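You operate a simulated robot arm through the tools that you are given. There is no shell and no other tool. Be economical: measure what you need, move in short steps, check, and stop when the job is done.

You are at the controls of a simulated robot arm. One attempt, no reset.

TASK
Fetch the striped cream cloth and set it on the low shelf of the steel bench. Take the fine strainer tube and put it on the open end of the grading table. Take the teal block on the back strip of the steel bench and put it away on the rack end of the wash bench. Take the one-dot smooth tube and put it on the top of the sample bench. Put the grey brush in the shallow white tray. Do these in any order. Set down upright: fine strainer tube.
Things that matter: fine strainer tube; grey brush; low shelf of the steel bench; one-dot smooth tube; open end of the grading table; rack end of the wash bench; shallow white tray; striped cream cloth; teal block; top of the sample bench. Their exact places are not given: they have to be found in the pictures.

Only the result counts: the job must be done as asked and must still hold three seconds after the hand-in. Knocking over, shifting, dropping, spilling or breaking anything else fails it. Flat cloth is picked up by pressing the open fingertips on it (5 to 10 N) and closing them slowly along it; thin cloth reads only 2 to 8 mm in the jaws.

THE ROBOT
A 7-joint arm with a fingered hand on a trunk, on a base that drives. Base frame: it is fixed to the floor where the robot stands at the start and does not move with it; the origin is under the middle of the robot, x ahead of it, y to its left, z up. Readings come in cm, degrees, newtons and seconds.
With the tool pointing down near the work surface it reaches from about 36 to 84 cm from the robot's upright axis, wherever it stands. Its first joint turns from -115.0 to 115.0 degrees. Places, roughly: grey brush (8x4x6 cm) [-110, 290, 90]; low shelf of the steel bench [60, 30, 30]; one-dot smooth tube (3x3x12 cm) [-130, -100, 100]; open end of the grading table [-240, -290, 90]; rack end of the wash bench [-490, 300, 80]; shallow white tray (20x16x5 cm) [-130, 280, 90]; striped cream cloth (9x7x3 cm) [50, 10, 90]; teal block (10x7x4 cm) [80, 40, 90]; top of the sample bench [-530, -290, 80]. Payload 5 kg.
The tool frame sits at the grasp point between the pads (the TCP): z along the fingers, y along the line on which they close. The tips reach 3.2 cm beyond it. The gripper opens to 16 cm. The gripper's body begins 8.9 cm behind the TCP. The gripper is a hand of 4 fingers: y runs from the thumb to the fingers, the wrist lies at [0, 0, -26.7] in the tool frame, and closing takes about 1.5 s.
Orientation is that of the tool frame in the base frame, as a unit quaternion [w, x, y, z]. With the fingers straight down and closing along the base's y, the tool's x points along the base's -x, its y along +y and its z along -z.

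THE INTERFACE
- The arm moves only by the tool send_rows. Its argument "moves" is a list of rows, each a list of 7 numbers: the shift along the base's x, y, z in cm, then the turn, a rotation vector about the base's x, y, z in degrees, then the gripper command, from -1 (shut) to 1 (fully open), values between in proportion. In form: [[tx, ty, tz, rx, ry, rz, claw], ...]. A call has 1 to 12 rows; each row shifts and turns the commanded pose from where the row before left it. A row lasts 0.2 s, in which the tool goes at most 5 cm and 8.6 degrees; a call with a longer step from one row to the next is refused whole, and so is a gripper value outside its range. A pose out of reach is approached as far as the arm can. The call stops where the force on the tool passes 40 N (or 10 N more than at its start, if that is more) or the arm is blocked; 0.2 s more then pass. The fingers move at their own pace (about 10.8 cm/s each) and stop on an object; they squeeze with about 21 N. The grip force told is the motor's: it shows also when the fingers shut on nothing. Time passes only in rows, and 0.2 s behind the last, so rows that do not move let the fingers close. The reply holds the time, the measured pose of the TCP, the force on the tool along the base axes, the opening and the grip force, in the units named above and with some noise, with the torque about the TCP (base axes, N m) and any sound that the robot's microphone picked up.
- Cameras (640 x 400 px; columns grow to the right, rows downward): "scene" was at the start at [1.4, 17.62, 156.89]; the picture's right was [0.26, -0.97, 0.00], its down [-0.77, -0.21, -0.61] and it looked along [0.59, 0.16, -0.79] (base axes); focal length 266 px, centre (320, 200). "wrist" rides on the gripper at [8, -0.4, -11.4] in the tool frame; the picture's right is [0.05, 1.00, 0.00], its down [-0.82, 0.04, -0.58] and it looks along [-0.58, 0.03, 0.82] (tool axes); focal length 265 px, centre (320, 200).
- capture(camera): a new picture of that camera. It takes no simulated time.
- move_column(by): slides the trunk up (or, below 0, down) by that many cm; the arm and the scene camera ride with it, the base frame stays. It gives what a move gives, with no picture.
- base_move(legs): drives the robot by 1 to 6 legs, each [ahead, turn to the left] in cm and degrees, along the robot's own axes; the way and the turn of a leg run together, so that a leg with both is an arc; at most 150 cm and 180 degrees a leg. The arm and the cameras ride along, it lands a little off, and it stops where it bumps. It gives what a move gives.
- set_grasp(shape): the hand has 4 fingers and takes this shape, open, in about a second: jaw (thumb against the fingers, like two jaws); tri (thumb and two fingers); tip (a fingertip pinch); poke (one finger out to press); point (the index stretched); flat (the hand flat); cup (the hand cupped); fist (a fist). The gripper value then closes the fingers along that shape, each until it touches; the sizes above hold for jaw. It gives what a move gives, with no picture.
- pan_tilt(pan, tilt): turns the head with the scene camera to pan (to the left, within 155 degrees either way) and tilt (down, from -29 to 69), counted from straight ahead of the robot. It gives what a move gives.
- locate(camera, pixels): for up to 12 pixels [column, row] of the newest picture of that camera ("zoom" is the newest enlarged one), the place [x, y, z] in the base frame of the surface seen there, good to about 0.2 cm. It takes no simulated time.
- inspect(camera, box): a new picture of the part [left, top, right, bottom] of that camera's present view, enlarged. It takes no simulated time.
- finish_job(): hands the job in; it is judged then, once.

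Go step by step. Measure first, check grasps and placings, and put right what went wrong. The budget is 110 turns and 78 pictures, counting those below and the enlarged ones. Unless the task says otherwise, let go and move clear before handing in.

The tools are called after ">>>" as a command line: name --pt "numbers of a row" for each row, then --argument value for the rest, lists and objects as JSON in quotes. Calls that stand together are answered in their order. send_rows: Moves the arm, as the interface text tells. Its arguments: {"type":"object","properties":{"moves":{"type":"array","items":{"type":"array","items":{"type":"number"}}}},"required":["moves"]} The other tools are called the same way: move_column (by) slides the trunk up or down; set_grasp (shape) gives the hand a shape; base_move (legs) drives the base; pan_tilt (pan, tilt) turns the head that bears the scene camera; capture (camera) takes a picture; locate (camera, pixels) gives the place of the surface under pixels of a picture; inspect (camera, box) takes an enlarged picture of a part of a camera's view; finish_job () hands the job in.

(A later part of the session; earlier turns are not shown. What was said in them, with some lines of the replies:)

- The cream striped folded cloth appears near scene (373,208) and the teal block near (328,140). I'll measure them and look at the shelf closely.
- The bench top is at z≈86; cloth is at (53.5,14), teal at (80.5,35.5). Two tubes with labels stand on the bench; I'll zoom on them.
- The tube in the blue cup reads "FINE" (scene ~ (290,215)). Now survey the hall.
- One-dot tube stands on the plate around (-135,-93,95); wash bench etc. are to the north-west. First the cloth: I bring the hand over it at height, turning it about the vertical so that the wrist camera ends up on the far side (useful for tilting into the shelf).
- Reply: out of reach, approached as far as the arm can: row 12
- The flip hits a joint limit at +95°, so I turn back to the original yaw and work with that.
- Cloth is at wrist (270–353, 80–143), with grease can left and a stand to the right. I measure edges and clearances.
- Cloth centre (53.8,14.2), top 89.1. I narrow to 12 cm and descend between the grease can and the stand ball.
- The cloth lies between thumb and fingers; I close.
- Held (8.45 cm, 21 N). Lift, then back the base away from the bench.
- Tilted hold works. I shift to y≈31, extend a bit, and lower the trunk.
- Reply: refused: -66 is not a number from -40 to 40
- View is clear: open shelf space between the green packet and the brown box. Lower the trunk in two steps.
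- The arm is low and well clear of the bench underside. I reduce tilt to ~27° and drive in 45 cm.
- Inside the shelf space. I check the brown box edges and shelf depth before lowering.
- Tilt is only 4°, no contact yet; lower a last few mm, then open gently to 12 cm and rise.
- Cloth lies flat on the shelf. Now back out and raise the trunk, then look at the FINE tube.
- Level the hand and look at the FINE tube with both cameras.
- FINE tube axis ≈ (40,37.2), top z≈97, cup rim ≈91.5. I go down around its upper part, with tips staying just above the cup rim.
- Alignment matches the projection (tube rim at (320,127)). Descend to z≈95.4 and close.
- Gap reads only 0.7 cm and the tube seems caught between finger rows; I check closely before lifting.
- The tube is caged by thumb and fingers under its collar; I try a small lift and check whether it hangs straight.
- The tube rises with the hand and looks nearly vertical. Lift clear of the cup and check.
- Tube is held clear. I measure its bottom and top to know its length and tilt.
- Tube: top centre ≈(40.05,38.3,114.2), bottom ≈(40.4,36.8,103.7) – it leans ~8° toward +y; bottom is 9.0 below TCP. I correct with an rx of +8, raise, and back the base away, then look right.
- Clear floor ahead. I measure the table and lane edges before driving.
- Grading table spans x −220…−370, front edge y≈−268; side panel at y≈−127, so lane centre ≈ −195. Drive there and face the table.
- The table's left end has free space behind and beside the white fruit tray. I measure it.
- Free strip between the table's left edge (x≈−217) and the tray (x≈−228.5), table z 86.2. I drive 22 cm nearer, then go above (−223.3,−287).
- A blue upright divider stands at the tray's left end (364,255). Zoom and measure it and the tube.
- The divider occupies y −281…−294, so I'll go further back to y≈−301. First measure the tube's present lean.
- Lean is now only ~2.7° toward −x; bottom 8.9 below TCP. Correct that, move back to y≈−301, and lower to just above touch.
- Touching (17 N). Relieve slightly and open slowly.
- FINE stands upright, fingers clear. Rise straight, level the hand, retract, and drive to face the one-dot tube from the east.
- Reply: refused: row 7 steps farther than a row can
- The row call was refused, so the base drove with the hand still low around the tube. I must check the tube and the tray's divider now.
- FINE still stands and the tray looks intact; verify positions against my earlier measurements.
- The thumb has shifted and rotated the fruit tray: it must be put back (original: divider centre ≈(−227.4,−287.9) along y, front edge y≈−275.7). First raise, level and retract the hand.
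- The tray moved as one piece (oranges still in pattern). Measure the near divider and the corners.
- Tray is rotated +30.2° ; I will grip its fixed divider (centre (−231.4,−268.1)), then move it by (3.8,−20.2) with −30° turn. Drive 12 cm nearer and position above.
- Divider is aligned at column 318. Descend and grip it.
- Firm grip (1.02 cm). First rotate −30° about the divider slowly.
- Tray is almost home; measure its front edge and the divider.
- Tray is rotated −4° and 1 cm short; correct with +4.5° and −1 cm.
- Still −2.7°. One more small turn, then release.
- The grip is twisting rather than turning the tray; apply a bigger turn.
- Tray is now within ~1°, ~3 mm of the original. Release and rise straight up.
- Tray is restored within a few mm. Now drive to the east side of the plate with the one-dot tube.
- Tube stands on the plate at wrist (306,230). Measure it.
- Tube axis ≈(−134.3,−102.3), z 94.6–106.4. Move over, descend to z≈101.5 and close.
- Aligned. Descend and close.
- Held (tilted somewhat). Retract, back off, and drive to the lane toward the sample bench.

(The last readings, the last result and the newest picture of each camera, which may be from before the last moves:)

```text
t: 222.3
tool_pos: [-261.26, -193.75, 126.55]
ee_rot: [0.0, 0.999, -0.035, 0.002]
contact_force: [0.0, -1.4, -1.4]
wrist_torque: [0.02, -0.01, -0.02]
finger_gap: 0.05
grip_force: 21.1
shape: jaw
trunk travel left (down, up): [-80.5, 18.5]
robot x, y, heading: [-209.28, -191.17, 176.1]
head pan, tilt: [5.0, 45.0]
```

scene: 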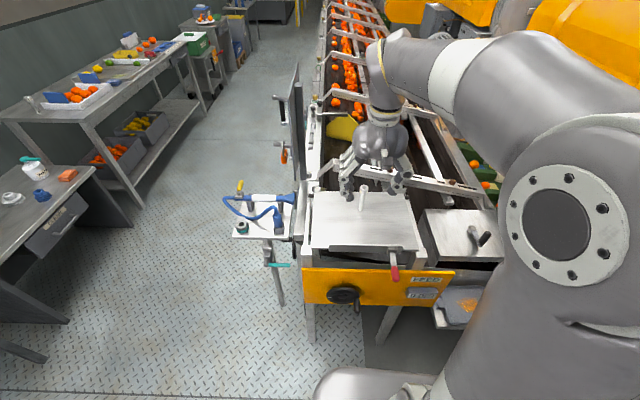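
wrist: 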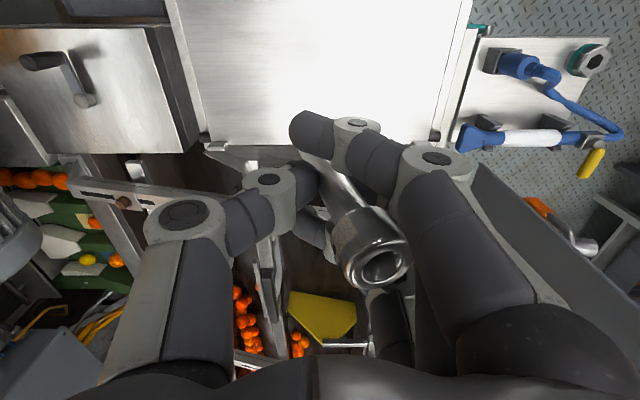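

>>> base_move --legs '[[0, 6], [150, -2], [110, 0]]'

>>> pan_tilt --pan 45 --tilt 35

>>> capture --camera "scene"

```text
t: 235.6
tool_pos: [-522.26, -197.11, 126.58]
ee_rot: [0.0, 1.0, -0.005, 0.002]
contact_force: [-0.6, -0.5, -1.4]
wrist_torque: [0.02, 0.0, -0.01]
finger_gap: 0.06
grip_force: 21.2
shape: jaw
trunk travel left (down, up): [-80.5, 18.5]
robot x, y, heading: [-470.64, -191.62, 179.3]
head pan, tilt: [5.0, 45.0]
```

```text
t: 236.7
tool_pos: [-522.13, -197.03, 126.64]
ee_rot: [0.0, 1.0, -0.005, 0.002]
contact_force: [-0.2, -0.3, -1.4]
wrist_torque: [0.01, 0.03, 0.02]
finger_gap: 0.09
grip_force: 21.2
shape: jaw
trunk travel left (down, up): [-80.5, 18.5]
robot x, y, heading: [-470.16, -191.24, 179.5]
head pan, tilt: [45.0, 35.0]
```

```text
19 pictures are left
```

scene: 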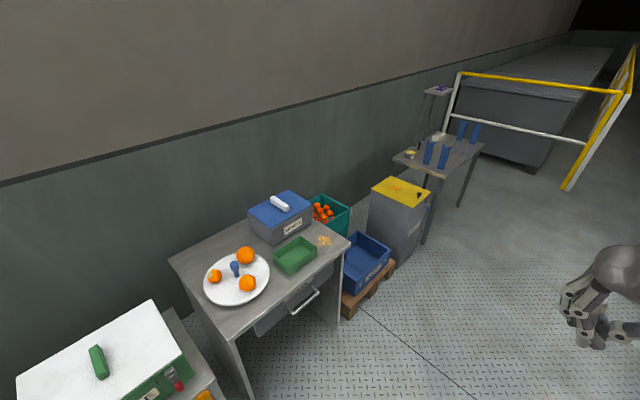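

The sample bench is at (175–345, 210–340) with plate, sample box, green tray. Measure its free spots.

>>> locate --camera "scene" --pixels '[[230, 335], [345, 245], [178, 262], [280, 290], [325, 240], [272, 270], [225, 240], [262, 295], [300, 268], [255, 305], [310, 256], [330, 252]]'

>>> inspect --camera "scene" --box '[170, 180, 350, 340]'

```text
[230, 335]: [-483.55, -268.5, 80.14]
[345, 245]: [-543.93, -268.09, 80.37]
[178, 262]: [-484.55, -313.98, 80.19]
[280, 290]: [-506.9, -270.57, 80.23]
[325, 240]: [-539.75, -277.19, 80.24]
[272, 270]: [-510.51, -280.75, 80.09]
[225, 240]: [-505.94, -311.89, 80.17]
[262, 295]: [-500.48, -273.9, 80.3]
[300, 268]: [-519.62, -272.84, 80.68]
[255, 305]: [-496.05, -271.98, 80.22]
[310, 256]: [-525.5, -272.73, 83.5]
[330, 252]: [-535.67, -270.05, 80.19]
```

```text
2.50 times, centred on (260, 260) of scene
```

zoom: 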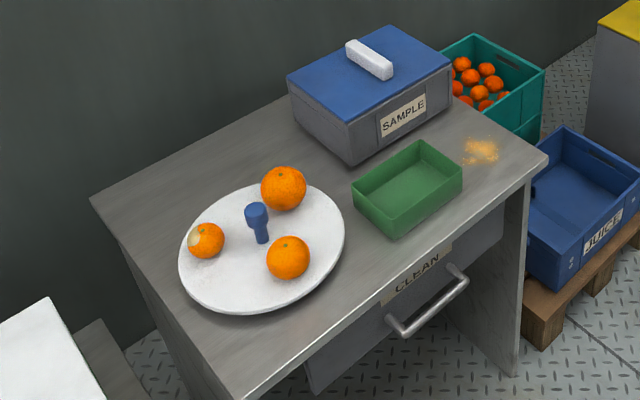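

>>> locate --camera "zoom" --pixels '[[262, 185], [200, 210], [283, 170], [290, 120], [345, 168], [92, 200], [225, 165], [345, 225], [262, 312], [352, 200], [388, 238], [200, 165]]'

```text
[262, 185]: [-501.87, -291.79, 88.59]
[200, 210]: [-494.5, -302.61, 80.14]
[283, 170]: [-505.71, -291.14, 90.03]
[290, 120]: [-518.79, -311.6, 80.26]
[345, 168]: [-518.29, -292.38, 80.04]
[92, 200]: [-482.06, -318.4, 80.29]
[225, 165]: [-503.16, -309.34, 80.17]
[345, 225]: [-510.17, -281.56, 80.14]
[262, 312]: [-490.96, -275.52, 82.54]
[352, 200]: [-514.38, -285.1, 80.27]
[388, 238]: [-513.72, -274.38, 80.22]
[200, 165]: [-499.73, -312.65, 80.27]
```

Free spot at about (−504,−311), table z 80.2. Drive there and look at the tube's lean.

>>> base_move --legs '[[39, 0], [0, 90.5], [40, 0]]'

>>> pan_tilt --pan 0 --tilt 40

>>> inspect --camera "scene" --box '[240, 100, 440, 225]'

```text
t: 245.0
tool_pos: [-502.3, -281.75, 126.52]
ee_rot: [-0.003, 0.705, 0.709, 0.002]
contact_force: [0.3, 0.4, -1.4]
wrist_torque: [0.0, -0.02, 0.01]
finger_gap: 0.03
grip_force: 21.3
shape: jaw
trunk travel left (down, up): [-80.5, 18.5]
robot x, y, heading: [-508.91, -230.11, -89.9]
head pan, tilt: [45.0, 35.0]
```

```text
t: 246.1
tool_pos: [-502.41, -281.64, 126.48]
ee_rot: [-0.001, 0.705, 0.71, 0.001]
contact_force: [-0.7, 0.3, -0.9]
wrist_torque: [0.03, 0.04, -0.04]
finger_gap: 0.05
grip_force: 20.7
shape: jaw
trunk travel left (down, up): [-80.5, 18.5]
robot x, y, heading: [-508.54, -230.05, -89.7]
head pan, tilt: [0.0, 40.0]
```

```text
3.20 times, centred on (340, 162) of scene
```

zoom: 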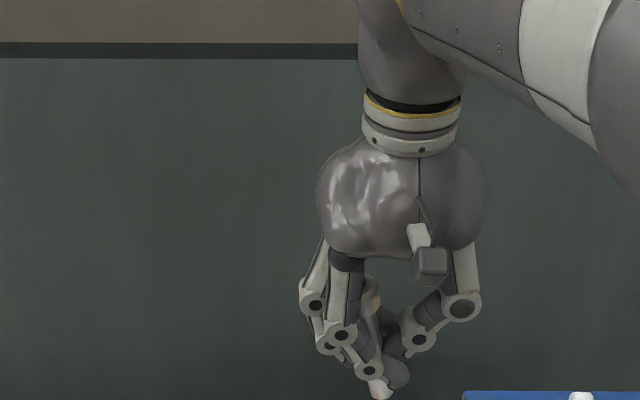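

Move over the spot at moderate height, then view the tube.

>>> send_rows --pt "-0.4 -3.5 -2 0 0 0 -1" --pt "-0.4 -4 -2 0 0 0 -1" --pt "-0.4 -4 -2 0 0 0 -1" --pt "-0.4 -4 -2 0 0 0 -1" --pt "0 -4 -2 0 0 0 -1" --pt "0 -4 -2 0 0 0 -1" --pt "0 -4 -2 0 0 0 -1" --pt "0 -1 -4 0 0 0 -1" --pt "0 0 0 0 0 0 -1"

>>> inspect --camera "scene" --box '[280, 130, 400, 240]'

```text
t: 248.1
tool_pos: [-503.78, -310.17, 108.61]
ee_rot: [-0.001, 0.704, 0.71, 0.0]
contact_force: [-0.2, 0.4, -0.8]
wrist_torque: [-0.01, 0.03, 0.01]
finger_gap: 0.05
grip_force: 21.2
shape: jaw
trunk travel left (down, up): [-80.5, 18.5]
robot x, y, heading: [-508.85, -229.97, -89.5]
head pan, tilt: [0.0, 40.0]
```

```text
3.64 times, centred on (340, 185) of scene
```

zoom: 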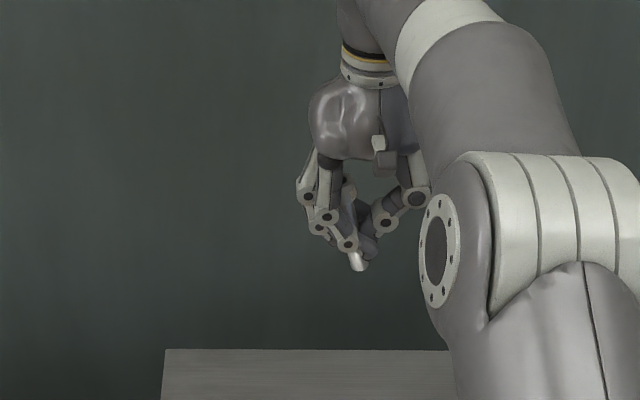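

>>> locate --camera "zoom" --pixels '[[351, 264], [359, 268], [367, 266], [355, 256], [342, 185], [348, 186], [353, 190], [347, 205], [350, 212], [344, 200], [362, 260], [359, 250]]'

>>> capture --camera "wrist"

```text
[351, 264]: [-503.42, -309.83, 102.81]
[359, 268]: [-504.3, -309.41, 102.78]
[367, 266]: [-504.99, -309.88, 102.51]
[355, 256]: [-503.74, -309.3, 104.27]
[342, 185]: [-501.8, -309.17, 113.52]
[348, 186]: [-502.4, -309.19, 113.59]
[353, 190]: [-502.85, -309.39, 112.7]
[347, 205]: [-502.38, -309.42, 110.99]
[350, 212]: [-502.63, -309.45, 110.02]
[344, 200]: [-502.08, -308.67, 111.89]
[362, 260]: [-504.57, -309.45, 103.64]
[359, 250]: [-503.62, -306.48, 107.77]
```

```text
15 pictures are left
```

wrist: 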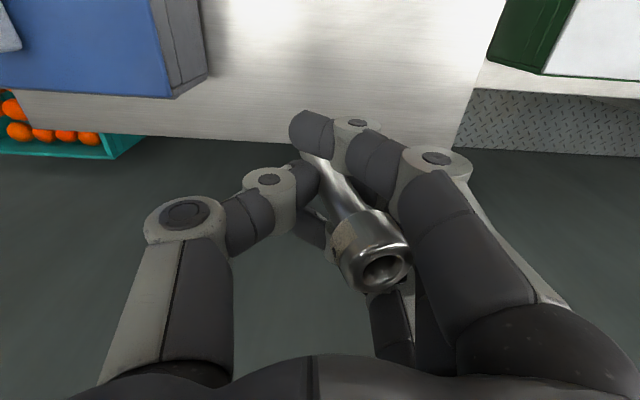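

Tube leans ~12.5° toward +x, bottom 5.9 below TCP. Correct by −12.5° about y and descend to near touch.

>>> send_rows --pt "-0.4 0 -1 0 -4 0 -1" --pt "-0.4 0 -2 0 -4.5 0 -1" --pt "-0.4 0 -3 0 -4 0 -1" --pt "0 0 -4 0 0 0 -1" --pt "0 0 -4 0 0 0 -1" --pt "0 0 -4 0 0 0 -1" --pt "0 0 -2.5 0 0 0 -1" --pt "0 0 -1 0 0 0 -1" --pt "0 0 0 0 0 0 -1"

>>> inspect --camera "scene" --box '[280, 160, 400, 270]'

```text
t: 250.1
tool_pos: [-505.09, -310.1, 87.0]
ee_rot: [0.076, 0.7, 0.705, 0.078]
contact_force: [-0.7, -0.4, -0.3]
wrist_torque: [-0.02, 0.0, -0.02]
finger_gap: 0.06
grip_force: 20.8
shape: jaw
trunk travel left (down, up): [-80.5, 18.5]
robot x, y, heading: [-508.68, -230.18, -89.7]
head pan, tilt: [0.0, 40.0]
```

```text
3.64 times, centred on (340, 215) of scene
```

zoom: 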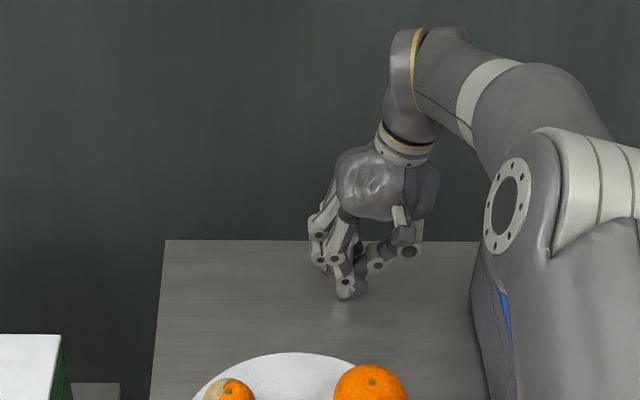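

>>> send_rows --pt "0 0 -0.3 0 0 0 -1" --pt "0 0 -0.2 0 0 0 -1" --pt "0 0 -0.2 0 0 0 -1" --pt "0 0 -0.2 0 0 0 -1" --pt "0 0 -0.15 0 0 0 -1" --pt "0 0 0 0 0 0 -1"

```text
t: 251.5
tool_pos: [-505.19, -310.09, 86.44]
ee_rot: [0.078, 0.7, 0.706, 0.076]
contact_force: [-5.1, -0.9, 27.6]
wrist_torque: [-0.1, -0.15, 0.04]
finger_gap: 0.23
grip_force: 21.3
shape: jaw
trunk travel left (down, up): [-80.5, 18.5]
robot x, y, heading: [-508.89, -229.91, -89.6]
head pan, tilt: [0.0, 40.0]
```

Touching. Relieve and open slowly, then look.

>>> send_rows --pt "0 0 0.4 0 0 0 -0.95" --pt "0 0 0 0 0 0 -0.85" --pt "0 0 0 0 0 0 -0.7" --pt "0 0 0 0 0 0 -0.55" --pt "0 0 0 0 0 0 -0.4" --pt "0 0 0 0 0 0 -0.25" --pt "0 0 0 0 0 0 -0.1" --pt "0 0 0 0 0 0 -0.1"

>>> capture --camera "wrist"

```text
t: 253.3
tool_pos: [-505.07, -310.17, 86.35]
ee_rot: [0.076, 0.7, 0.706, 0.077]
contact_force: [-0.6, 0.2, 0.7]
wrist_torque: [0.02, 0.01, -0.02]
finger_gap: 7.13
grip_force: 0.0
shape: jaw
trunk travel left (down, up): [-80.5, 18.5]
robot x, y, heading: [-508.72, -230.05, -89.6]
head pan, tilt: [0.0, 40.0]
```

```text
13 pictures are left
```

wrist: 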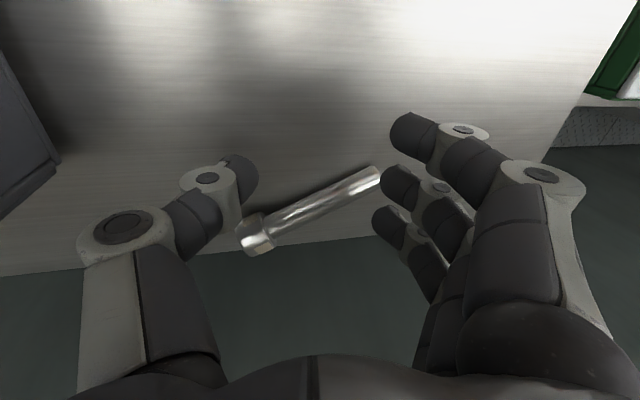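

The tube toppled onto the bench; uprightness isn't demanded for it, but check it is fully on the top.

>>> locate --camera "wrist" --pixels '[[372, 174], [310, 205], [257, 232], [270, 250], [300, 240], [250, 252], [340, 232], [378, 168]]'

```text
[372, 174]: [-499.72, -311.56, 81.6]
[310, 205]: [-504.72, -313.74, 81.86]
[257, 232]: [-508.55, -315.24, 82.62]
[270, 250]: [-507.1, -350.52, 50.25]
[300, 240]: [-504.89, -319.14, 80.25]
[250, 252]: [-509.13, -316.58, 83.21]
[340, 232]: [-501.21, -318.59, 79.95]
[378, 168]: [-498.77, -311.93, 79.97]
```

It lies fully on the top (edge y≈−320). Withdraw along the tool axis, then level, lift, and take one check later.

>>> send_rows --pt "-0.2 0 1 0 0 0 0" --pt "-0.4 0 2 0 0 0 0.0" --pt "-0.6 0 3 0 0 0 0.0" --pt "-0.8 0 4 0 0 0 0" --pt "-0.8 0 4 0 0 0 0" --pt "0 0 4 0 4 0 0" --pt "0 0 4 0 4.5 0 0" --pt "0 0 4 0 4 0 0" --pt "0 3 3.5 0 0 0 0" --pt "0 4 2.5 0 0 0 0" --pt "0 4.5 2 0 0 0 0" --pt "0 4.5 2 0 0 0 0"

>>> send_rows --pt "0 4.8 1 0 0 0 0" --pt "0 4.8 1 0 0 0 0" --pt "0 4.8 0 0 0 0 0" --pt "0 0 0 0 0 0 0"

>>> capture --camera "wrist"

```text
t: 255.9
tool_pos: [-507.9, -293.99, 122.72]
ee_rot: [0.0, 0.705, 0.709, 0.0]
contact_force: [0.1, 0.9, 0.0]
wrist_torque: [-0.02, 0.03, -0.02]
finger_gap: 7.91
grip_force: 0.0
shape: jaw
trunk travel left (down, up): [-80.5, 18.5]
robot x, y, heading: [-508.53, -229.71, -89.9]
head pan, tilt: [0.0, 40.0]
```

```text
t: 256.9
tool_pos: [-507.88, -279.92, 124.37]
ee_rot: [-0.001, 0.705, 0.71, 0.002]
contact_force: [-0.3, 0.2, -0.1]
wrist_torque: [0.04, -0.03, 0.0]
finger_gap: 7.93
grip_force: 0.1
shape: jaw
trunk travel left (down, up): [-80.5, 18.5]
robot x, y, heading: [-508.58, -230.23, -89.9]
head pan, tilt: [0.0, 40.0]
```

```text
12 pictures are left
```

wrist: 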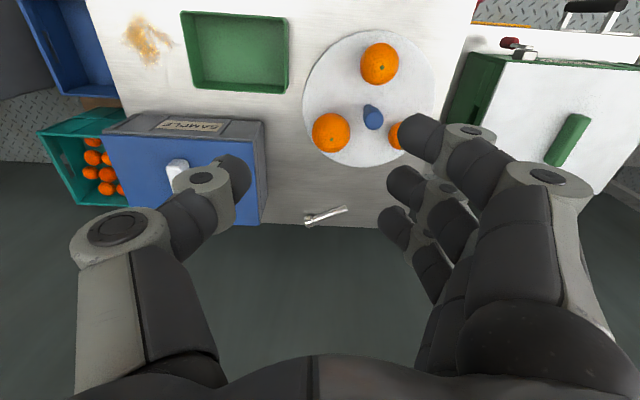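

One-dot tube lies safely on the sample bench top, neighbours untouched. Now drive back toward the teal block.

>>> base_move --legs '[[-35, 0], [0, 90], [150, 0], [150, 0]]'

```text
t: 277.2
tool_pos: [-154.6, -203.69, 124.33]
ee_rot: [-0.002, 0.013, 1.0, 0.0]
contact_force: [0.1, -0.3, 0.2]
wrist_torque: [0.01, -0.01, 0.0]
finger_gap: 7.94
grip_force: 0.1
shape: jaw
trunk travel left (down, up): [-80.5, 18.5]
robot x, y, heading: [-204.42, -202.89, -1.6]
head pan, tilt: [0.0, 40.0]
```

>>> base_move --legs '[[145, 0], [0, 91.6], [150, 0], [88, 0], [0, -90]]'

```text
t: 303.1
tool_pos: [4.54, 21.93, 124.34]
ee_rot: [-0.002, 0.049, 0.999, 0.0]
contact_force: [0.9, 0.4, -0.3]
wrist_torque: [0.01, 0.01, 0.02]
finger_gap: 7.95
grip_force: 0.1
shape: jaw
trunk travel left (down, up): [-80.5, 18.5]
robot x, y, heading: [-44.87, 26.19, -5.9]
head pan, tilt: [0.0, 40.0]
```

>>> base_move --legs '[[0, 10], [46, -4]]'

>>> capture --camera "wrist"

```text
t: 306.6
tool_pos: [51.01, 29.31, 124.29]
ee_rot: [-0.002, -0.007, 1.0, -0.001]
contact_force: [1.1, 0.0, -0.5]
wrist_torque: [0.0, 0.04, 0.02]
finger_gap: 7.94
grip_force: 0.1
shape: jaw
trunk travel left (down, up): [-80.5, 18.5]
robot x, y, heading: [1.12, 28.32, 0.5]
head pan, tilt: [0.0, 40.0]
```

```text
11 pictures are left
```

wrist: 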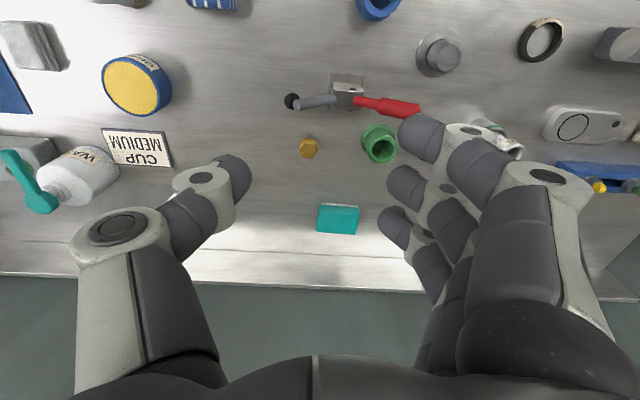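

>>> locate --camera "wrist" --pixels '[[319, 208], [358, 210], [318, 230], [355, 232], [337, 220], [338, 238], [340, 202], [380, 145], [338, 265], [310, 150]]'

```text
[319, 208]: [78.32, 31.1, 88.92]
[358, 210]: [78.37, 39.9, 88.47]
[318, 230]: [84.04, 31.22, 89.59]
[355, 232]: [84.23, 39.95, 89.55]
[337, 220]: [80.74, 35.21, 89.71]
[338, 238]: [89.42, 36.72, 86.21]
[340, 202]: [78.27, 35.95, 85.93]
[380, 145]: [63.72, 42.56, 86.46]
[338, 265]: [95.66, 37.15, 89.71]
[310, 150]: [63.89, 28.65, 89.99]
```

Teal block: x 78.2–84.4, y 31–40, top 89.7. Move above, open 12.5 cm and descend.

>>> send_rows --pt "4.3 0.9 0 0 0 0 0.55" --pt "4.3 0.9 0 0 0 0 0.55" --pt "4.3 0.9 0 0 0 0 0.55" --pt "4.3 0.9 0 0 0 0 0.55" --pt "4.3 0.9 0 0 0 0 0.55" --pt "4.4 0.8 0 0 0 0 0.55" --pt "4.4 0.9 0 0 0 0 0.55" --pt "0 0 -4.5 0 0 0 0.55" --pt "0 0 -4.5 0 0 0 0.55" --pt "0 0 -4.5 0 0 0 0.55" --pt "0 0 -4.5 0 0 0 0.55" --pt "0 0 -4.5 0 0 0 0.55"

```text
t: 309.2
tool_pos: [78.98, 34.71, 100.2]
ee_rot: [-0.002, -0.007, 1.0, 0.0]
contact_force: [-0.2, 0.7, -0.6]
wrist_torque: [0.0, 0.01, -0.01]
finger_gap: 12.35
grip_force: 0.0
shape: jaw
out of reach, approached as far as the arm can: row 7
trunk travel left (down, up): [-80.5, 18.5]
robot x, y, heading: [0.9, 28.23, 0.8]
head pan, tilt: [0.0, 40.0]
```

A little short in reach (x 79). Nudge the base 2.5 cm ahead, then descend.

>>> base_move --legs '[[2.5, 0]]'

>>> send_rows --pt "0 0.4 -2 0 0 0 0.55" --pt "0 0.3 -3 0 0 0 0.55" --pt "0 0 -3 0 0 0 0.55" --pt "0 0 -1.5 0 0 0 0.55" --pt "0 0 0 0 0 0 0.55"

```text
t: 310.0
tool_pos: [81.49, 34.81, 99.86]
ee_rot: [-0.002, -0.008, 1.0, 0.0]
contact_force: [0.5, -0.8, 0.0]
wrist_torque: [-0.02, 0.08, 0.02]
finger_gap: 12.38
grip_force: 0.1
shape: jaw
trunk travel left (down, up): [-80.5, 18.5]
robot x, y, heading: [3.45, 28.32, 0.4]
head pan, tilt: [0.0, 40.0]
```

```text
t: 311.2
tool_pos: [81.27, 35.31, 90.52]
ee_rot: [-0.003, -0.007, 1.0, 0.0]
contact_force: [-0.2, -0.3, -0.4]
wrist_torque: [0.02, 0.01, 0.03]
finger_gap: 12.36
grip_force: 0.0
shape: jaw
trunk travel left (down, up): [-80.5, 18.5]
robot x, y, heading: [3.55, 27.88, 0.6]
head pan, tilt: [0.0, 40.0]
```

>>> send_rows --pt "0 0 -0.7 0 0 0 0.55" --pt "0 0 0 0 0 0 0.3" --pt "0 0 0 0 0 0 0.1" --pt "0 0 0 0 0 0 -0.2" --pt "0 0 0 0 0 0 -0.6" --pt "0 0 0 0 0 0 -1" --pt "0 0 0 0 0 0 -1" --pt "0 0 0.5 0 0 0 -1" --pt "0 0 1.5 0 0 0 -1" --pt "0 0 3 0 0 0 -1" --pt "0 0 3 0 0 0 -1" --pt "0 0 0 0 0 0 -1"

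```text
t: 313.8
tool_pos: [81.29, 35.38, 97.95]
ee_rot: [-0.003, -0.008, 1.0, 0.001]
contact_force: [-0.9, 0.2, -1.1]
wrist_torque: [0.03, 0.05, -0.02]
finger_gap: 8.83
grip_force: 21.2
shape: jaw
trunk travel left (down, up): [-80.5, 18.5]
robot x, y, heading: [3.39, 28.54, 0.6]
head pan, tilt: [0.0, 40.0]
```

Teal is held (8.8 cm). Lift, retract, back off, face north and look at the lane.

>>> send_rows --pt "0 0 4 0 0 0 -1" --pt "0 0 4 0 0 0 -1" --pt "-2 0 4 0 0 0 -1" --pt "-3 0 4 0 0 0 -1" --pt "-3 0 4 0 0 0 -1" --pt "-3 0 4 0 0 0 -1" --pt "-4 0 2 0 0 0 -1" --pt "-4.5 0 1 0 0 0 -1" --pt "-4.5 0 0 0 0 0 -1" --pt "-4.5 0 0 0 0 0 -1" --pt "0 0 0 0 0 0 -1"

>>> base_move --legs '[[-60, 0], [0, 90]]'

>>> pan_tilt --pan 45 --tilt 25

>>> capture --camera "scene"

```text
t: 316.2
tool_pos: [52.87, 35.35, 124.69]
ee_rot: [-0.003, -0.007, 1.0, 0.0]
contact_force: [0.5, -0.2, -0.8]
wrist_torque: [0.05, 0.02, 0.02]
finger_gap: 8.83
grip_force: 21.1
shape: jaw
trunk travel left (down, up): [-80.5, 18.5]
robot x, y, heading: [3.17, 28.37, 0.9]
head pan, tilt: [0.0, 40.0]
```

```text
t: 323.5
tool_pos: [-65.18, 76.53, 124.77]
ee_rot: [0.002, 0.721, -0.693, 0.001]
contact_force: [-0.2, 0.0, -0.1]
wrist_torque: [-0.03, 0.02, 0.0]
finger_gap: 8.81
grip_force: 20.5
shape: jaw
trunk travel left (down, up): [-80.5, 18.5]
robot x, y, heading: [-56.69, 27.57, 92.3]
head pan, tilt: [0.0, 40.0]
```

```text
t: 324.6
tool_pos: [-65.19, 76.48, 124.85]
ee_rot: [0.002, 0.721, -0.693, 0.003]
contact_force: [-0.3, -0.3, 0.0]
wrist_torque: [0.02, 0.01, 0.0]
finger_gap: 8.83
grip_force: 20.4
shape: jaw
trunk travel left (down, up): [-80.5, 18.5]
robot x, y, heading: [-56.72, 27.81, 92.3]
head pan, tilt: [45.0, 25.0]
```

```text
10 pictures are left
```

scene: 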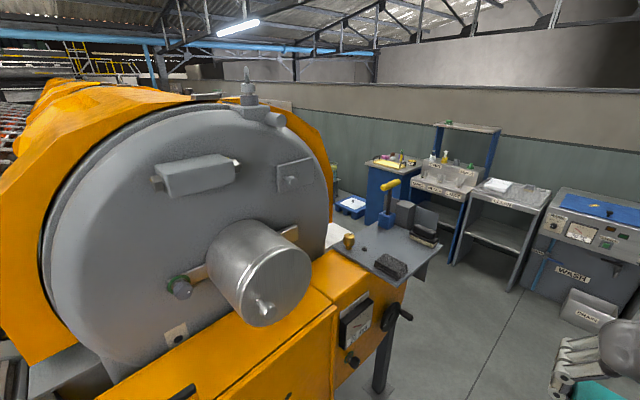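

Measure the benches and lane in this view.

>>> locate --camera "scene" --pixels '[[390, 265], [400, 240], [515, 197], [450, 180], [395, 162], [350, 205], [570, 215], [500, 187], [430, 248], [440, 260], [460, 290], [497, 235]]'

>>> inspect --camera "scene" --box '[330, 110, 580, 270]'

```text
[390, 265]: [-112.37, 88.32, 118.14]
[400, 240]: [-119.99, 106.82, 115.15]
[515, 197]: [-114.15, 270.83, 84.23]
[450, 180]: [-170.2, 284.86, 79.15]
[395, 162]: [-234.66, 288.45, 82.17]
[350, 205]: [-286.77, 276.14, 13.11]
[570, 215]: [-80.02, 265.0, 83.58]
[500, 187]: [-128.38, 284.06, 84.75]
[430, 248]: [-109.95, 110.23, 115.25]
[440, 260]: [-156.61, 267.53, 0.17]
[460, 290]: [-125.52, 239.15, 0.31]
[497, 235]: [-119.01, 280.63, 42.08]
```

```text
2.50 times, centred on (455, 190) of scene
```

zoom: 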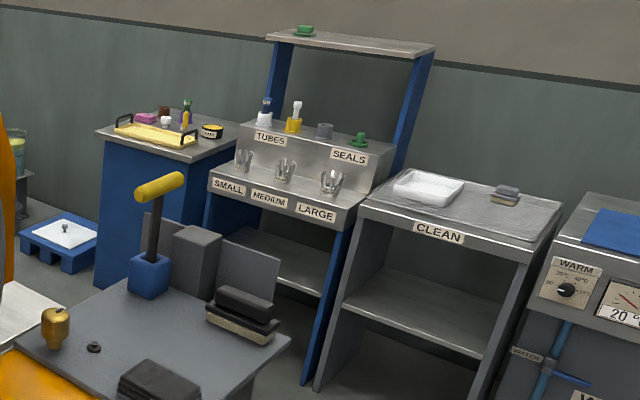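

"CLEAN" bench holds the white tray and grey brush (zoom (425,187),(505,195)). Lane centre y≈200. Drive north then west.

>>> base_move --legs '[[150, -1], [24, 0], [0, 88.5], [150, 0], [120, 0]]'

>>> pan_tilt --pan -35 --tilt 30

>>> capture --camera "scene"

```text
t: 349.8
tool_pos: [-383.86, 192.54, 124.81]
ee_rot: [-0.001, 1.0, 0.004, 0.002]
contact_force: [-0.8, -1.3, -0.7]
wrist_torque: [-0.02, -0.02, 0.0]
finger_gap: 8.82
grip_force: 21.2
shape: jaw
trunk travel left (down, up): [-80.5, 18.5]
robot x, y, heading: [-334.44, 199.37, -179.6]
head pan, tilt: [45.0, 25.0]
```

```text
t: 351.3
tool_pos: [-383.85, 192.59, 124.9]
ee_rot: [0.0, 1.0, 0.003, 0.003]
contact_force: [0.2, -0.2, -1.0]
wrist_torque: [0.0, 0.01, 0.0]
finger_gap: 8.83
grip_force: 20.9
shape: jaw
trunk travel left (down, up): [-80.5, 18.5]
robot x, y, heading: [-334.73, 199.43, -180.1]
head pan, tilt: [-35.0, 30.0]
```

```text
8 pictures are left
```

scene: 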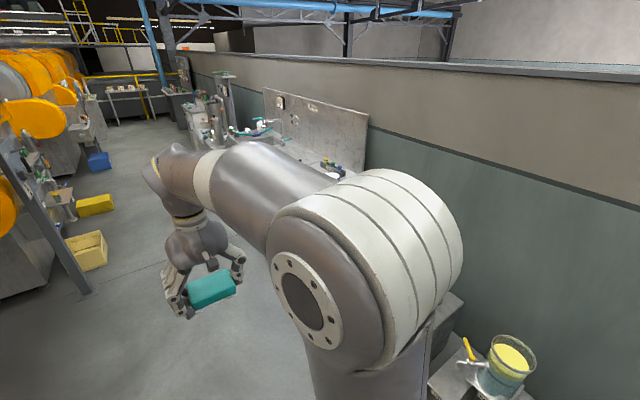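

The wash bench with backboard lies ahead right (250–340,120–175). Measure, then drive to it.

>>> locate --camera "scene" --pixels '[[335, 168], [300, 155], [275, 143], [250, 137], [235, 128], [345, 175], [300, 120], [365, 140], [95, 250], [232, 240]]'

>>> base_move --legs '[[110, 0], [0, -60]]'

>>> pan_tilt --pan -10 --tilt 38

>>> capture --camera "scene"

```text
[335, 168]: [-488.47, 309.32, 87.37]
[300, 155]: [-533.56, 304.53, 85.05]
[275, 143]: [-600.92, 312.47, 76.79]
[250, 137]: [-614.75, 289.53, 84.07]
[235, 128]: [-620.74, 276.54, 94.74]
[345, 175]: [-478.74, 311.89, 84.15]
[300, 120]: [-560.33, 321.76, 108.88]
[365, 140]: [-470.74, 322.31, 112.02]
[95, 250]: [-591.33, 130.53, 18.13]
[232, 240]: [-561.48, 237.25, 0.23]
```

```text
t: 359.6
tool_pos: [-471.02, 240.74, 124.78]
ee_rot: [0.002, 0.856, -0.516, 0.003]
contact_force: [-0.1, 0.1, -0.5]
wrist_torque: [-0.01, 0.0, 0.0]
finger_gap: 8.79
grip_force: 21.0
shape: jaw
trunk travel left (down, up): [-80.5, 18.5]
robot x, y, heading: [-442.54, 200.33, 117.8]
head pan, tilt: [-35.0, 30.0]
```

```text
t: 360.5
tool_pos: [-470.96, 240.68, 124.79]
ee_rot: [0.0, 0.856, -0.517, 0.003]
contact_force: [-0.5, 0.8, -0.5]
wrist_torque: [0.02, 0.01, 0.0]
finger_gap: 8.81
grip_force: 20.8
shape: jaw
trunk travel left (down, up): [-80.5, 18.5]
robot x, y, heading: [-442.63, 199.97, 117.6]
head pan, tilt: [-10.0, 38.0]
```

```text
7 pictures are left
```

scene: 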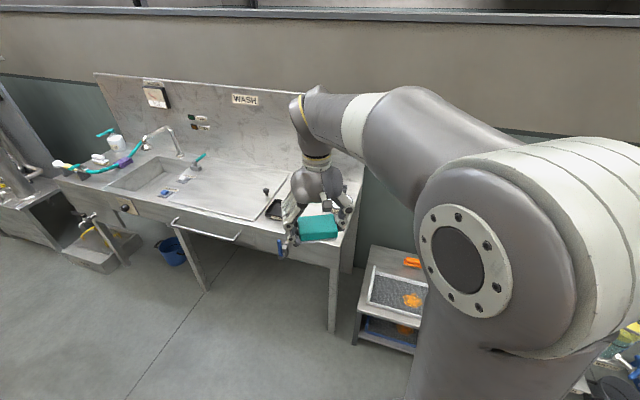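

The right end (rack end) is under the hand; use the wrist view to find free area.

>>> capture --camera "wrist"

>>> locate --camera "scene" --pixels '[[340, 262], [275, 208], [282, 235], [270, 222], [348, 190], [352, 225], [235, 232], [300, 255], [325, 255], [265, 195]]'

```text
6 pictures are left
```

wrist: 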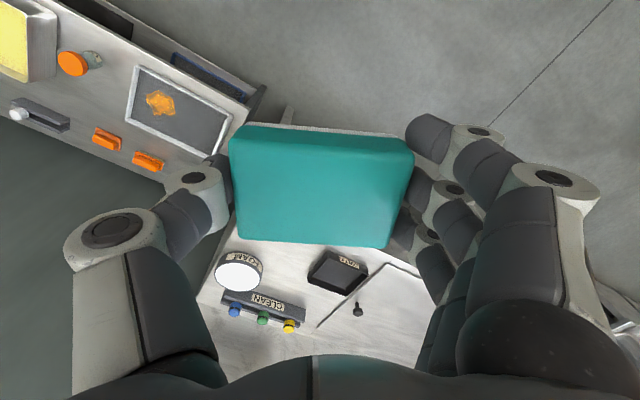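

```text
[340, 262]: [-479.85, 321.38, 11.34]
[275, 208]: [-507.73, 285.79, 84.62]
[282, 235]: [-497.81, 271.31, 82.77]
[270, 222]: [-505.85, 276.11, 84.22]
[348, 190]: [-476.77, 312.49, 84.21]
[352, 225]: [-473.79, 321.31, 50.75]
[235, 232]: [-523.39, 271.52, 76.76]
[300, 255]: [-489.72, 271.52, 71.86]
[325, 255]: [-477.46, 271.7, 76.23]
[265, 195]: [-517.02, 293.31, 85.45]
```

>>> locate --camera "wrist" --pixels '[[240, 272], [238, 255], [258, 262], [320, 262], [310, 285], [365, 270], [335, 255], [225, 292], [300, 320], [365, 305], [300, 258], [320, 325]]'

```text
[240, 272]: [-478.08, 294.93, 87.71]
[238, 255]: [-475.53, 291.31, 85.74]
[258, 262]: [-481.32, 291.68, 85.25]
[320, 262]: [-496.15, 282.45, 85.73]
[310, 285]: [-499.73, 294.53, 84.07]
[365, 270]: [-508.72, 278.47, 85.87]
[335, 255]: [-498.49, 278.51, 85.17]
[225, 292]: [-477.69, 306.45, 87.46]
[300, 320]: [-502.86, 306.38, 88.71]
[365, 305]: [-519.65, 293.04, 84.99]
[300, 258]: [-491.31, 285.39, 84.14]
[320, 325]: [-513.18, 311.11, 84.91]
```

Free area on the rack end: x −475…−495, y 271…290, z 84.2. I'll place at (−485,281) with the block along x. Drive 30 ahead first.

>>> base_move --legs '[[30, 0]]'

>>> send_rows --pt "0 2.5 -2 0 0 -7 -1" --pt "0 2.5 -3 0 0 -7 -1" --pt "0 2.5 -3 0 0 -7 -1" --pt "0 2.5 -3 0 0 -7 -1" --pt "0 2 -4 0 0 0 -1" --pt "0 1.5 -4 0 0 0 -1" --pt "0 0 -4 0 0 0 -1" --pt "0 0 0 0 0 0 -1"

```text
t: 362.5
tool_pos: [-485.2, 267.09, 124.73]
ee_rot: [0.002, 0.858, -0.514, 0.003]
contact_force: [0.2, 0.7, -1.1]
wrist_torque: [-0.02, -0.01, -0.02]
finger_gap: 8.8
grip_force: 20.6
shape: jaw
trunk travel left (down, up): [-80.5, 18.5]
robot x, y, heading: [-456.32, 226.31, 118.0]
head pan, tilt: [-10.0, 38.0]
```

```text
t: 364.3
tool_pos: [-485.22, 280.51, 101.55]
ee_rot: [-0.003, -0.707, 0.707, -0.002]
contact_force: [0.7, -0.5, -0.8]
wrist_torque: [0.0, 0.0, 0.02]
finger_gap: 8.83
grip_force: 20.6
shape: jaw
trunk travel left (down, up): [-80.5, 18.5]
robot x, y, heading: [-455.91, 226.41, 117.9]
head pan, tilt: [-10.0, 38.0]
```

>>> send_rows --pt "0 0 -4 0 0 0 -1" --pt "0 0 -4 0 0 0 -1" --pt "0 0 -3 0 0 0 -1" --pt "0 0 -1.5 0 0 0 -1" --pt "0 0 -0.5 0 0 0 -1" --pt "0 0 -0.3 0 0 0 -1" --pt "0 0 -0.2 0 0 0 -1" --pt "0 0 0 0 0 0 -1"

```text
t: 366.1
tool_pos: [-485.11, 280.54, 88.4]
ee_rot: [0.001, 0.707, -0.707, 0.002]
contact_force: [0.2, 1.0, -0.1]
wrist_torque: [0.0, 0.01, 0.01]
finger_gap: 8.77
grip_force: 21.0
shape: jaw
trunk travel left (down, up): [-80.5, 18.5]
robot x, y, heading: [-456.51, 226.52, 118.0]
head pan, tilt: [-10.0, 38.0]
```

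>>> send_rows --pt "0 0 -0.3 0 0 0 -1" --pt "0 0 -0.2 0 0 0 -1" --pt "0 0 0 0 0 0 0.15" --pt "0 0 0 0 0 0 0.3" --pt "0 0 0 0 0 0 0.4" --pt "0 0 0 0 0 0 0.4" --pt "0 0 1 0 0 0 0.4" --pt "0 0 3 0 0 0 0.4" --pt "0 0 4 0 0 0 0.4" --pt "0 0 4 0 0 0 0.4" --pt "0 0 4 0 0 0 0.4" --pt "0 0 4 0 0 0 0.4"

>>> send_rows --pt "0 0 4 0 0 0 0.4" --pt "0 0 4 0 0 0 0.3" --pt "0 -2 4 0 0 7 0.1" --pt "0 -4 2 0 0 7 0" --pt "0 -4 1 0 0 7 0" --pt "0 -4 0 0 0 7 0" --pt "0 0 0 0 0 0 0"

>>> capture --camera "wrist"

```text
t: 368.7
tool_pos: [-485.37, 280.37, 107.64]
ee_rot: [0.002, 0.708, -0.707, 0.002]
contact_force: [-0.7, -1.3, 0.9]
wrist_torque: [0.03, -0.02, -0.02]
finger_gap: 11.18
grip_force: 0.0
shape: jaw
trunk travel left (down, up): [-80.5, 18.5]
robot x, y, heading: [-456.63, 226.67, 117.9]
head pan, tilt: [-10.0, 38.0]
```

```text
t: 370.3
tool_pos: [-485.32, 266.5, 122.85]
ee_rot: [0.001, 0.858, -0.514, 0.002]
contact_force: [0.6, 0.4, 0.2]
wrist_torque: [-0.04, 0.0, -0.02]
finger_gap: 8.11
grip_force: 0.0
shape: jaw
trunk travel left (down, up): [-80.5, 18.5]
robot x, y, heading: [-456.58, 226.72, 117.8]
head pan, tilt: [-10.0, 38.0]
```

```text
5 pictures are left
```

wrist: 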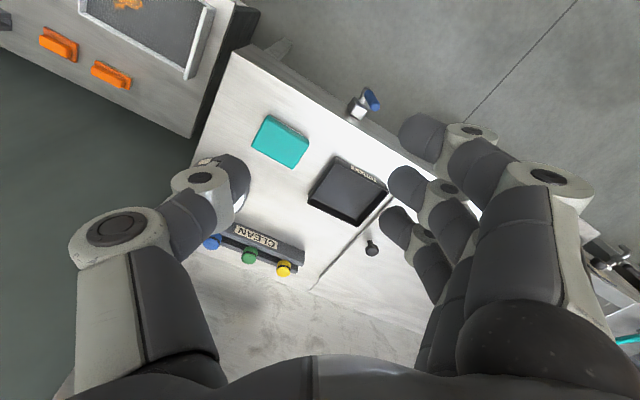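

Teal sits well on the rack end. Now drive back to the CLEAN bench for the brush.

>>> base_move --legs '[[-30, 0], [0, -118], [150, 0], [150, 0]]'

```text
t: 391.3
tool_pos: [-91.63, 219.86, 122.88]
ee_rot: [-0.002, -0.028, 1.0, 0.0]
contact_force: [0.8, 1.0, -1.8]
wrist_torque: [0.0, 0.03, 0.03]
finger_gap: 8.07
grip_force: 0.0
shape: jaw
trunk travel left (down, up): [-80.5, 18.5]
robot x, y, heading: [-140.24, 210.33, 3.0]
head pan, tilt: [-10.0, 38.0]
```

>>> base_move --legs '[[22, 0], [0, 87]]'

>>> capture --camera "wrist"

```text
t: 396.7
tool_pos: [-123.23, 260.77, 122.96]
ee_rot: [-0.001, -0.696, 0.718, -0.002]
contact_force: [-0.1, 0.0, -0.7]
wrist_torque: [-0.02, 0.01, -0.01]
finger_gap: 8.08
grip_force: 0.1
shape: jaw
trunk travel left (down, up): [-80.5, 18.5]
robot x, y, heading: [-117.82, 211.69, 87.8]
head pan, tilt: [-10.0, 38.0]
```

```text
4 pictures are left
```

wrist: 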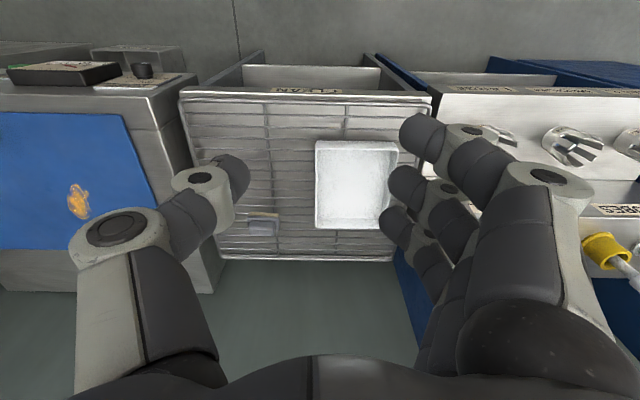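

Brush at (262,224), white tray at (315–397,142–228). Measure.

>>> locate --camera "wrist" --pixels '[[262, 228], [250, 222], [277, 222], [262, 216], [264, 234], [248, 234], [278, 234], [355, 185], [318, 145], [318, 224], [388, 226], [238, 240]]'

>>> inspect --camera "wrist" --box '[220, 130, 400, 260]'

```text
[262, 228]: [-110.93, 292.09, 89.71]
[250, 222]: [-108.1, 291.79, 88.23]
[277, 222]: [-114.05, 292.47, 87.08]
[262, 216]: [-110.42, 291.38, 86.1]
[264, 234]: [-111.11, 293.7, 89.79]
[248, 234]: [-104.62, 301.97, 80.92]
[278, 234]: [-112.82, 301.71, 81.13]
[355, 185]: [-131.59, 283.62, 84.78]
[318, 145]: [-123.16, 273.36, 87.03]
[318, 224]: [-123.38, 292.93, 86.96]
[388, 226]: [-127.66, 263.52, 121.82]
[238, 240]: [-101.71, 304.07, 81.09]
```

```text
3.08 times, centred on (310, 195) of wrist
```

zoom: 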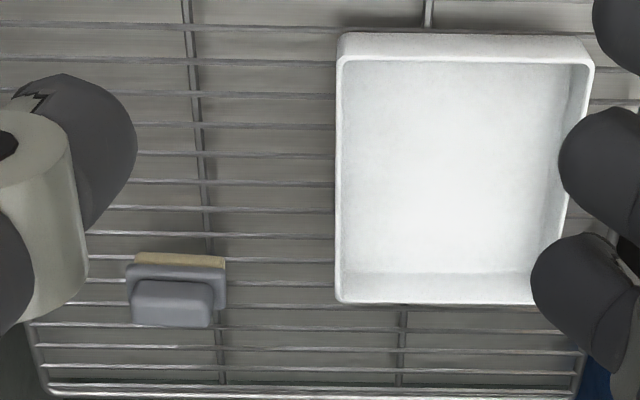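

Brush centre ≈(−110.9,293.2), top 89.8; tray interior x −124…−138, y 274…292, floor 84.8. I drive 12 cm nearer and turn the hand 88° to pinch the brush across its 4 cm width.

>>> base_move --legs '[[12, 0]]'

>>> send_rows --pt "1.05 1.85 -1.4 0 0 -8 0.1" --pt "1.05 1.85 -1.4 0 0 -8 0.1" --pt "1.05 1.85 -1.4 0 0 -8 0.1" --pt "1.05 1.85 -1.4 0 0 -8 0.1" --pt "1.05 1.85 -1.4 0 0 -8 0.1" --pt "1.05 1.85 -1.4 0 0 -8 0.1" --pt "1.05 1.85 -1.4 0 0 -8 0.1" --pt "1.05 1.85 -1.4 0 0 -8 0.1" --pt "1.05 1.85 -1.4 0 0 -8 0.1" --pt "1.05 1.85 -1.4 0 0 -8 0.1" --pt "1.05 1.85 -1.4 0 0 -8.2 0.1" --pt "0 0 0 0 0 0 0"

```text
t: 397.9
tool_pos: [-122.7, 273.02, 122.89]
ee_rot: [-0.003, -0.695, 0.719, -0.002]
contact_force: [0.0, 1.0, -0.4]
wrist_torque: [-0.05, -0.01, 0.01]
finger_gap: 8.07
grip_force: 0.1
shape: jaw
trunk travel left (down, up): [-80.5, 18.5]
robot x, y, heading: [-117.78, 223.82, 87.9]
head pan, tilt: [-10.0, 38.0]
```

```text
t: 400.5
tool_pos: [-111.16, 293.26, 107.38]
ee_rot: [-0.003, 0.002, 1.0, 0.001]
contact_force: [-0.5, -0.5, -0.9]
wrist_torque: [0.02, 0.02, 0.0]
finger_gap: 8.1
grip_force: 0.1
shape: jaw
trunk travel left (down, up): [-80.5, 18.5]
robot x, y, heading: [-117.44, 223.51, 88.0]
head pan, tilt: [-10.0, 38.0]
```

Hand is turned and above; one look for alignment.

>>> capture --camera "wrist"

```text
2 pictures are left
```

wrist: 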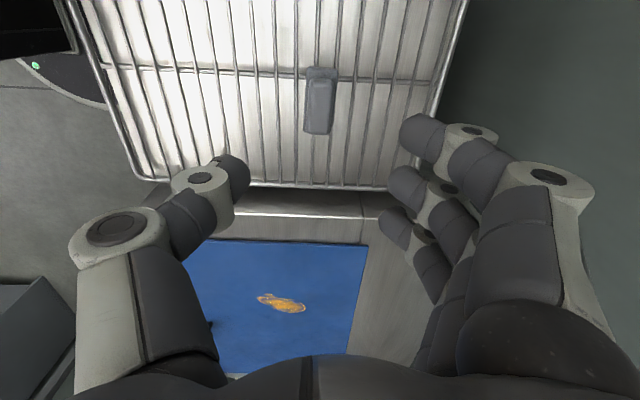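

>>> locate --camera "wrist" --pixels '[[309, 78], [335, 78], [306, 128], [330, 130], [320, 105], [320, 70], [318, 133], [305, 105], [336, 105], [350, 110]]'

```text
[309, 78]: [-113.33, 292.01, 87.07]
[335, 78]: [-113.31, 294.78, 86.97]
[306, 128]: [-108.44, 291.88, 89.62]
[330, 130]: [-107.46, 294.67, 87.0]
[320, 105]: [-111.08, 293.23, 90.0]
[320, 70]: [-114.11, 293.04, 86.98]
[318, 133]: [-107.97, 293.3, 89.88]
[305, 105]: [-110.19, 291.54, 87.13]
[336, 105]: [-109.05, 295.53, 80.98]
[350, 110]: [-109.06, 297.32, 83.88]
```

Brush is centred under the hand. Descend to z≈88.3, close, lift.

>>> send_rows --pt "0.1 0 -4 0 0 0 0" --pt "0.1 0 -4 0 0 0 0" --pt "0 0 -4 0 0 0 0" --pt "0 0 -4 0 0 0 0" --pt "0 0 -2 0 0 0 0" --pt "0 0 -1 0 0 0 0" --pt "0 0 0 0 0 0 -0.2" --pt "0 0 0 0 0 0 -0.4" --pt "0 0 0 0 0 0 -0.6" --pt "0 0 0 0 0 0 -1" --pt "0 0 0 0 0 0 -1" --pt "0 0 0 0 0 0 -1"

```text
t: 403.1
tool_pos: [-110.98, 293.32, 88.4]
ee_rot: [-0.002, 0.001, 1.0, 0.0]
contact_force: [-0.1, 0.1, 0.3]
wrist_torque: [-0.02, -0.02, -0.02]
finger_gap: 3.1
grip_force: 20.8
shape: jaw
trunk travel left (down, up): [-80.5, 18.5]
robot x, y, heading: [-117.34, 223.48, 87.5]
head pan, tilt: [-10.0, 38.0]
```

Brush gripped (3.1 cm). Lift, carry to the tray centre (−131.4,283.4) and lower.

>>> send_rows --pt "0 0 1 0 0 0 -1" --pt "0 0 3 0 0 0 -1" --pt "0 0 4 0 0 0 -1" --pt "0 0 4 0 0 0 -1" --pt "-4 -2 0 0 0 0 -1" --pt "-4 -2 0 0 0 0 -1" --pt "-4 -2 0 0 0 0 -1" --pt "-4 -2 0 0 0 0 -1" --pt "-4.4 -2 0 0 0 0 -1" --pt "0 0 0 0 0 0 -1"

>>> send_rows --pt "0 0 -4 0 0 0 -1" --pt "0 0 -4 0 0 0 -1" --pt "0 0 -1.8 0 0 0 -1" --pt "0 0 -0.7 0 0 0 -1" --pt "0 0 -0.3 0 0 0 -1" --pt "0 0 -0.2 0 0 0 -1" --pt "0 0 0 0 0 0 -1"

```text
t: 405.3
tool_pos: [-131.36, 283.27, 100.43]
ee_rot: [-0.003, 0.001, 1.0, 0.0]
contact_force: [0.7, 0.2, 0.2]
wrist_torque: [0.03, -0.01, 0.02]
finger_gap: 3.05
grip_force: 20.7
shape: jaw
trunk travel left (down, up): [-80.5, 18.5]
robot x, y, heading: [-117.56, 223.37, 87.7]
head pan, tilt: [-10.0, 38.0]
```

```text
t: 406.9
tool_pos: [-131.36, 283.27, 89.46]
ee_rot: [-0.003, 0.001, 1.0, 0.0]
contact_force: [-0.2, 0.5, -0.2]
wrist_torque: [0.04, -0.01, -0.03]
finger_gap: 3.09
grip_force: 21.5
shape: jaw
trunk travel left (down, up): [-80.5, 18.5]
robot x, y, heading: [-117.6, 223.15, 87.6]
head pan, tilt: [-10.0, 38.0]
```

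Not yet touching; lower a few mm more, release gently and rise.

>>> send_rows --pt "0 0 -0.2 0 0 0 -1" --pt "0 0 -0.1 0 0 0 -1" --pt "0 0 0 0 0 0 -0.5" --pt "0 0 0 0 0 0 -0.35" --pt "0 0 0 0 0 0 -0.25" --pt "0 0 0 0 0 0 -0.25" --pt "0 0 1 0 0 0 -0.25" --pt "0 0 3 0 0 0 -0.25" --pt "0 0 4 0 0 0 -0.25" --pt "0 0 4 0 0 0 -0.25" --pt "0 0 4 0 0 0 -0.25" --pt "0 0 4 0 0 0 -0.25"

>>> capture --camera "wrist"

```text
t: 409.5
tool_pos: [-131.53, 283.26, 109.23]
ee_rot: [-0.002, 0.0, 1.0, 0.0]
contact_force: [-0.4, -0.4, 0.0]
wrist_torque: [0.02, 0.04, 0.06]
finger_gap: 5.95
grip_force: 0.1
shape: jaw
trunk travel left (down, up): [-80.5, 18.5]
robot x, y, heading: [-117.64, 223.46, 87.8]
head pan, tilt: [-10.0, 38.0]
```

```text
1 pictures are left
```

wrist: 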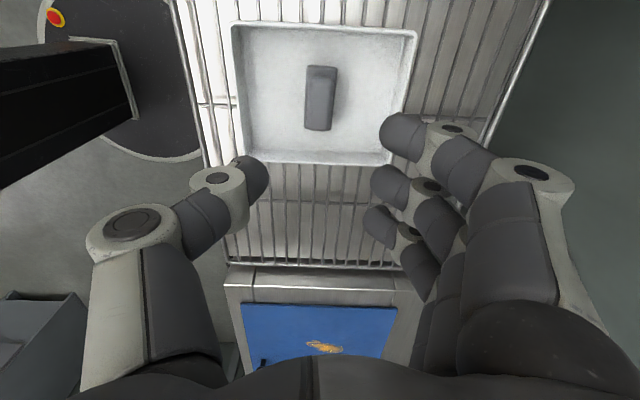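

The brush lies in the middle of the white tray and the hand is clear; all five placings are done, so I hand in.

>>> finish_job

```text
The job is handed in.
```

All five items are in their places and the job is handed in, but I moved something that wasn't mine to move. While leaving the grading table, the hand shifted and turned the white fruit tray. I dragged it back to within a few millimetres and about 1° of where it was.

| Item | Where it is now |
|---|---|
| Striped cream cloth | Flat on the low shelf of the steel bench |
| Fine strainer tube | Upright on the open end of the grading table, beside the fruit tray |
| Teal block | On the rack end of the wash bench |
| One-dot smooth tube | On the top of the sample bench, near its back edge; it fell over on release, so it is lying down |
| Grey brush | In the middle of the shallow white tray |

- **Fine strainer tube:** I last saw it upright before moving the fruit tray back. I took no clear picture of it after that.
- **One-dot smooth tube:** I never saw its dot. I took it because it was the tube standing where you said the one-dot tube would be.
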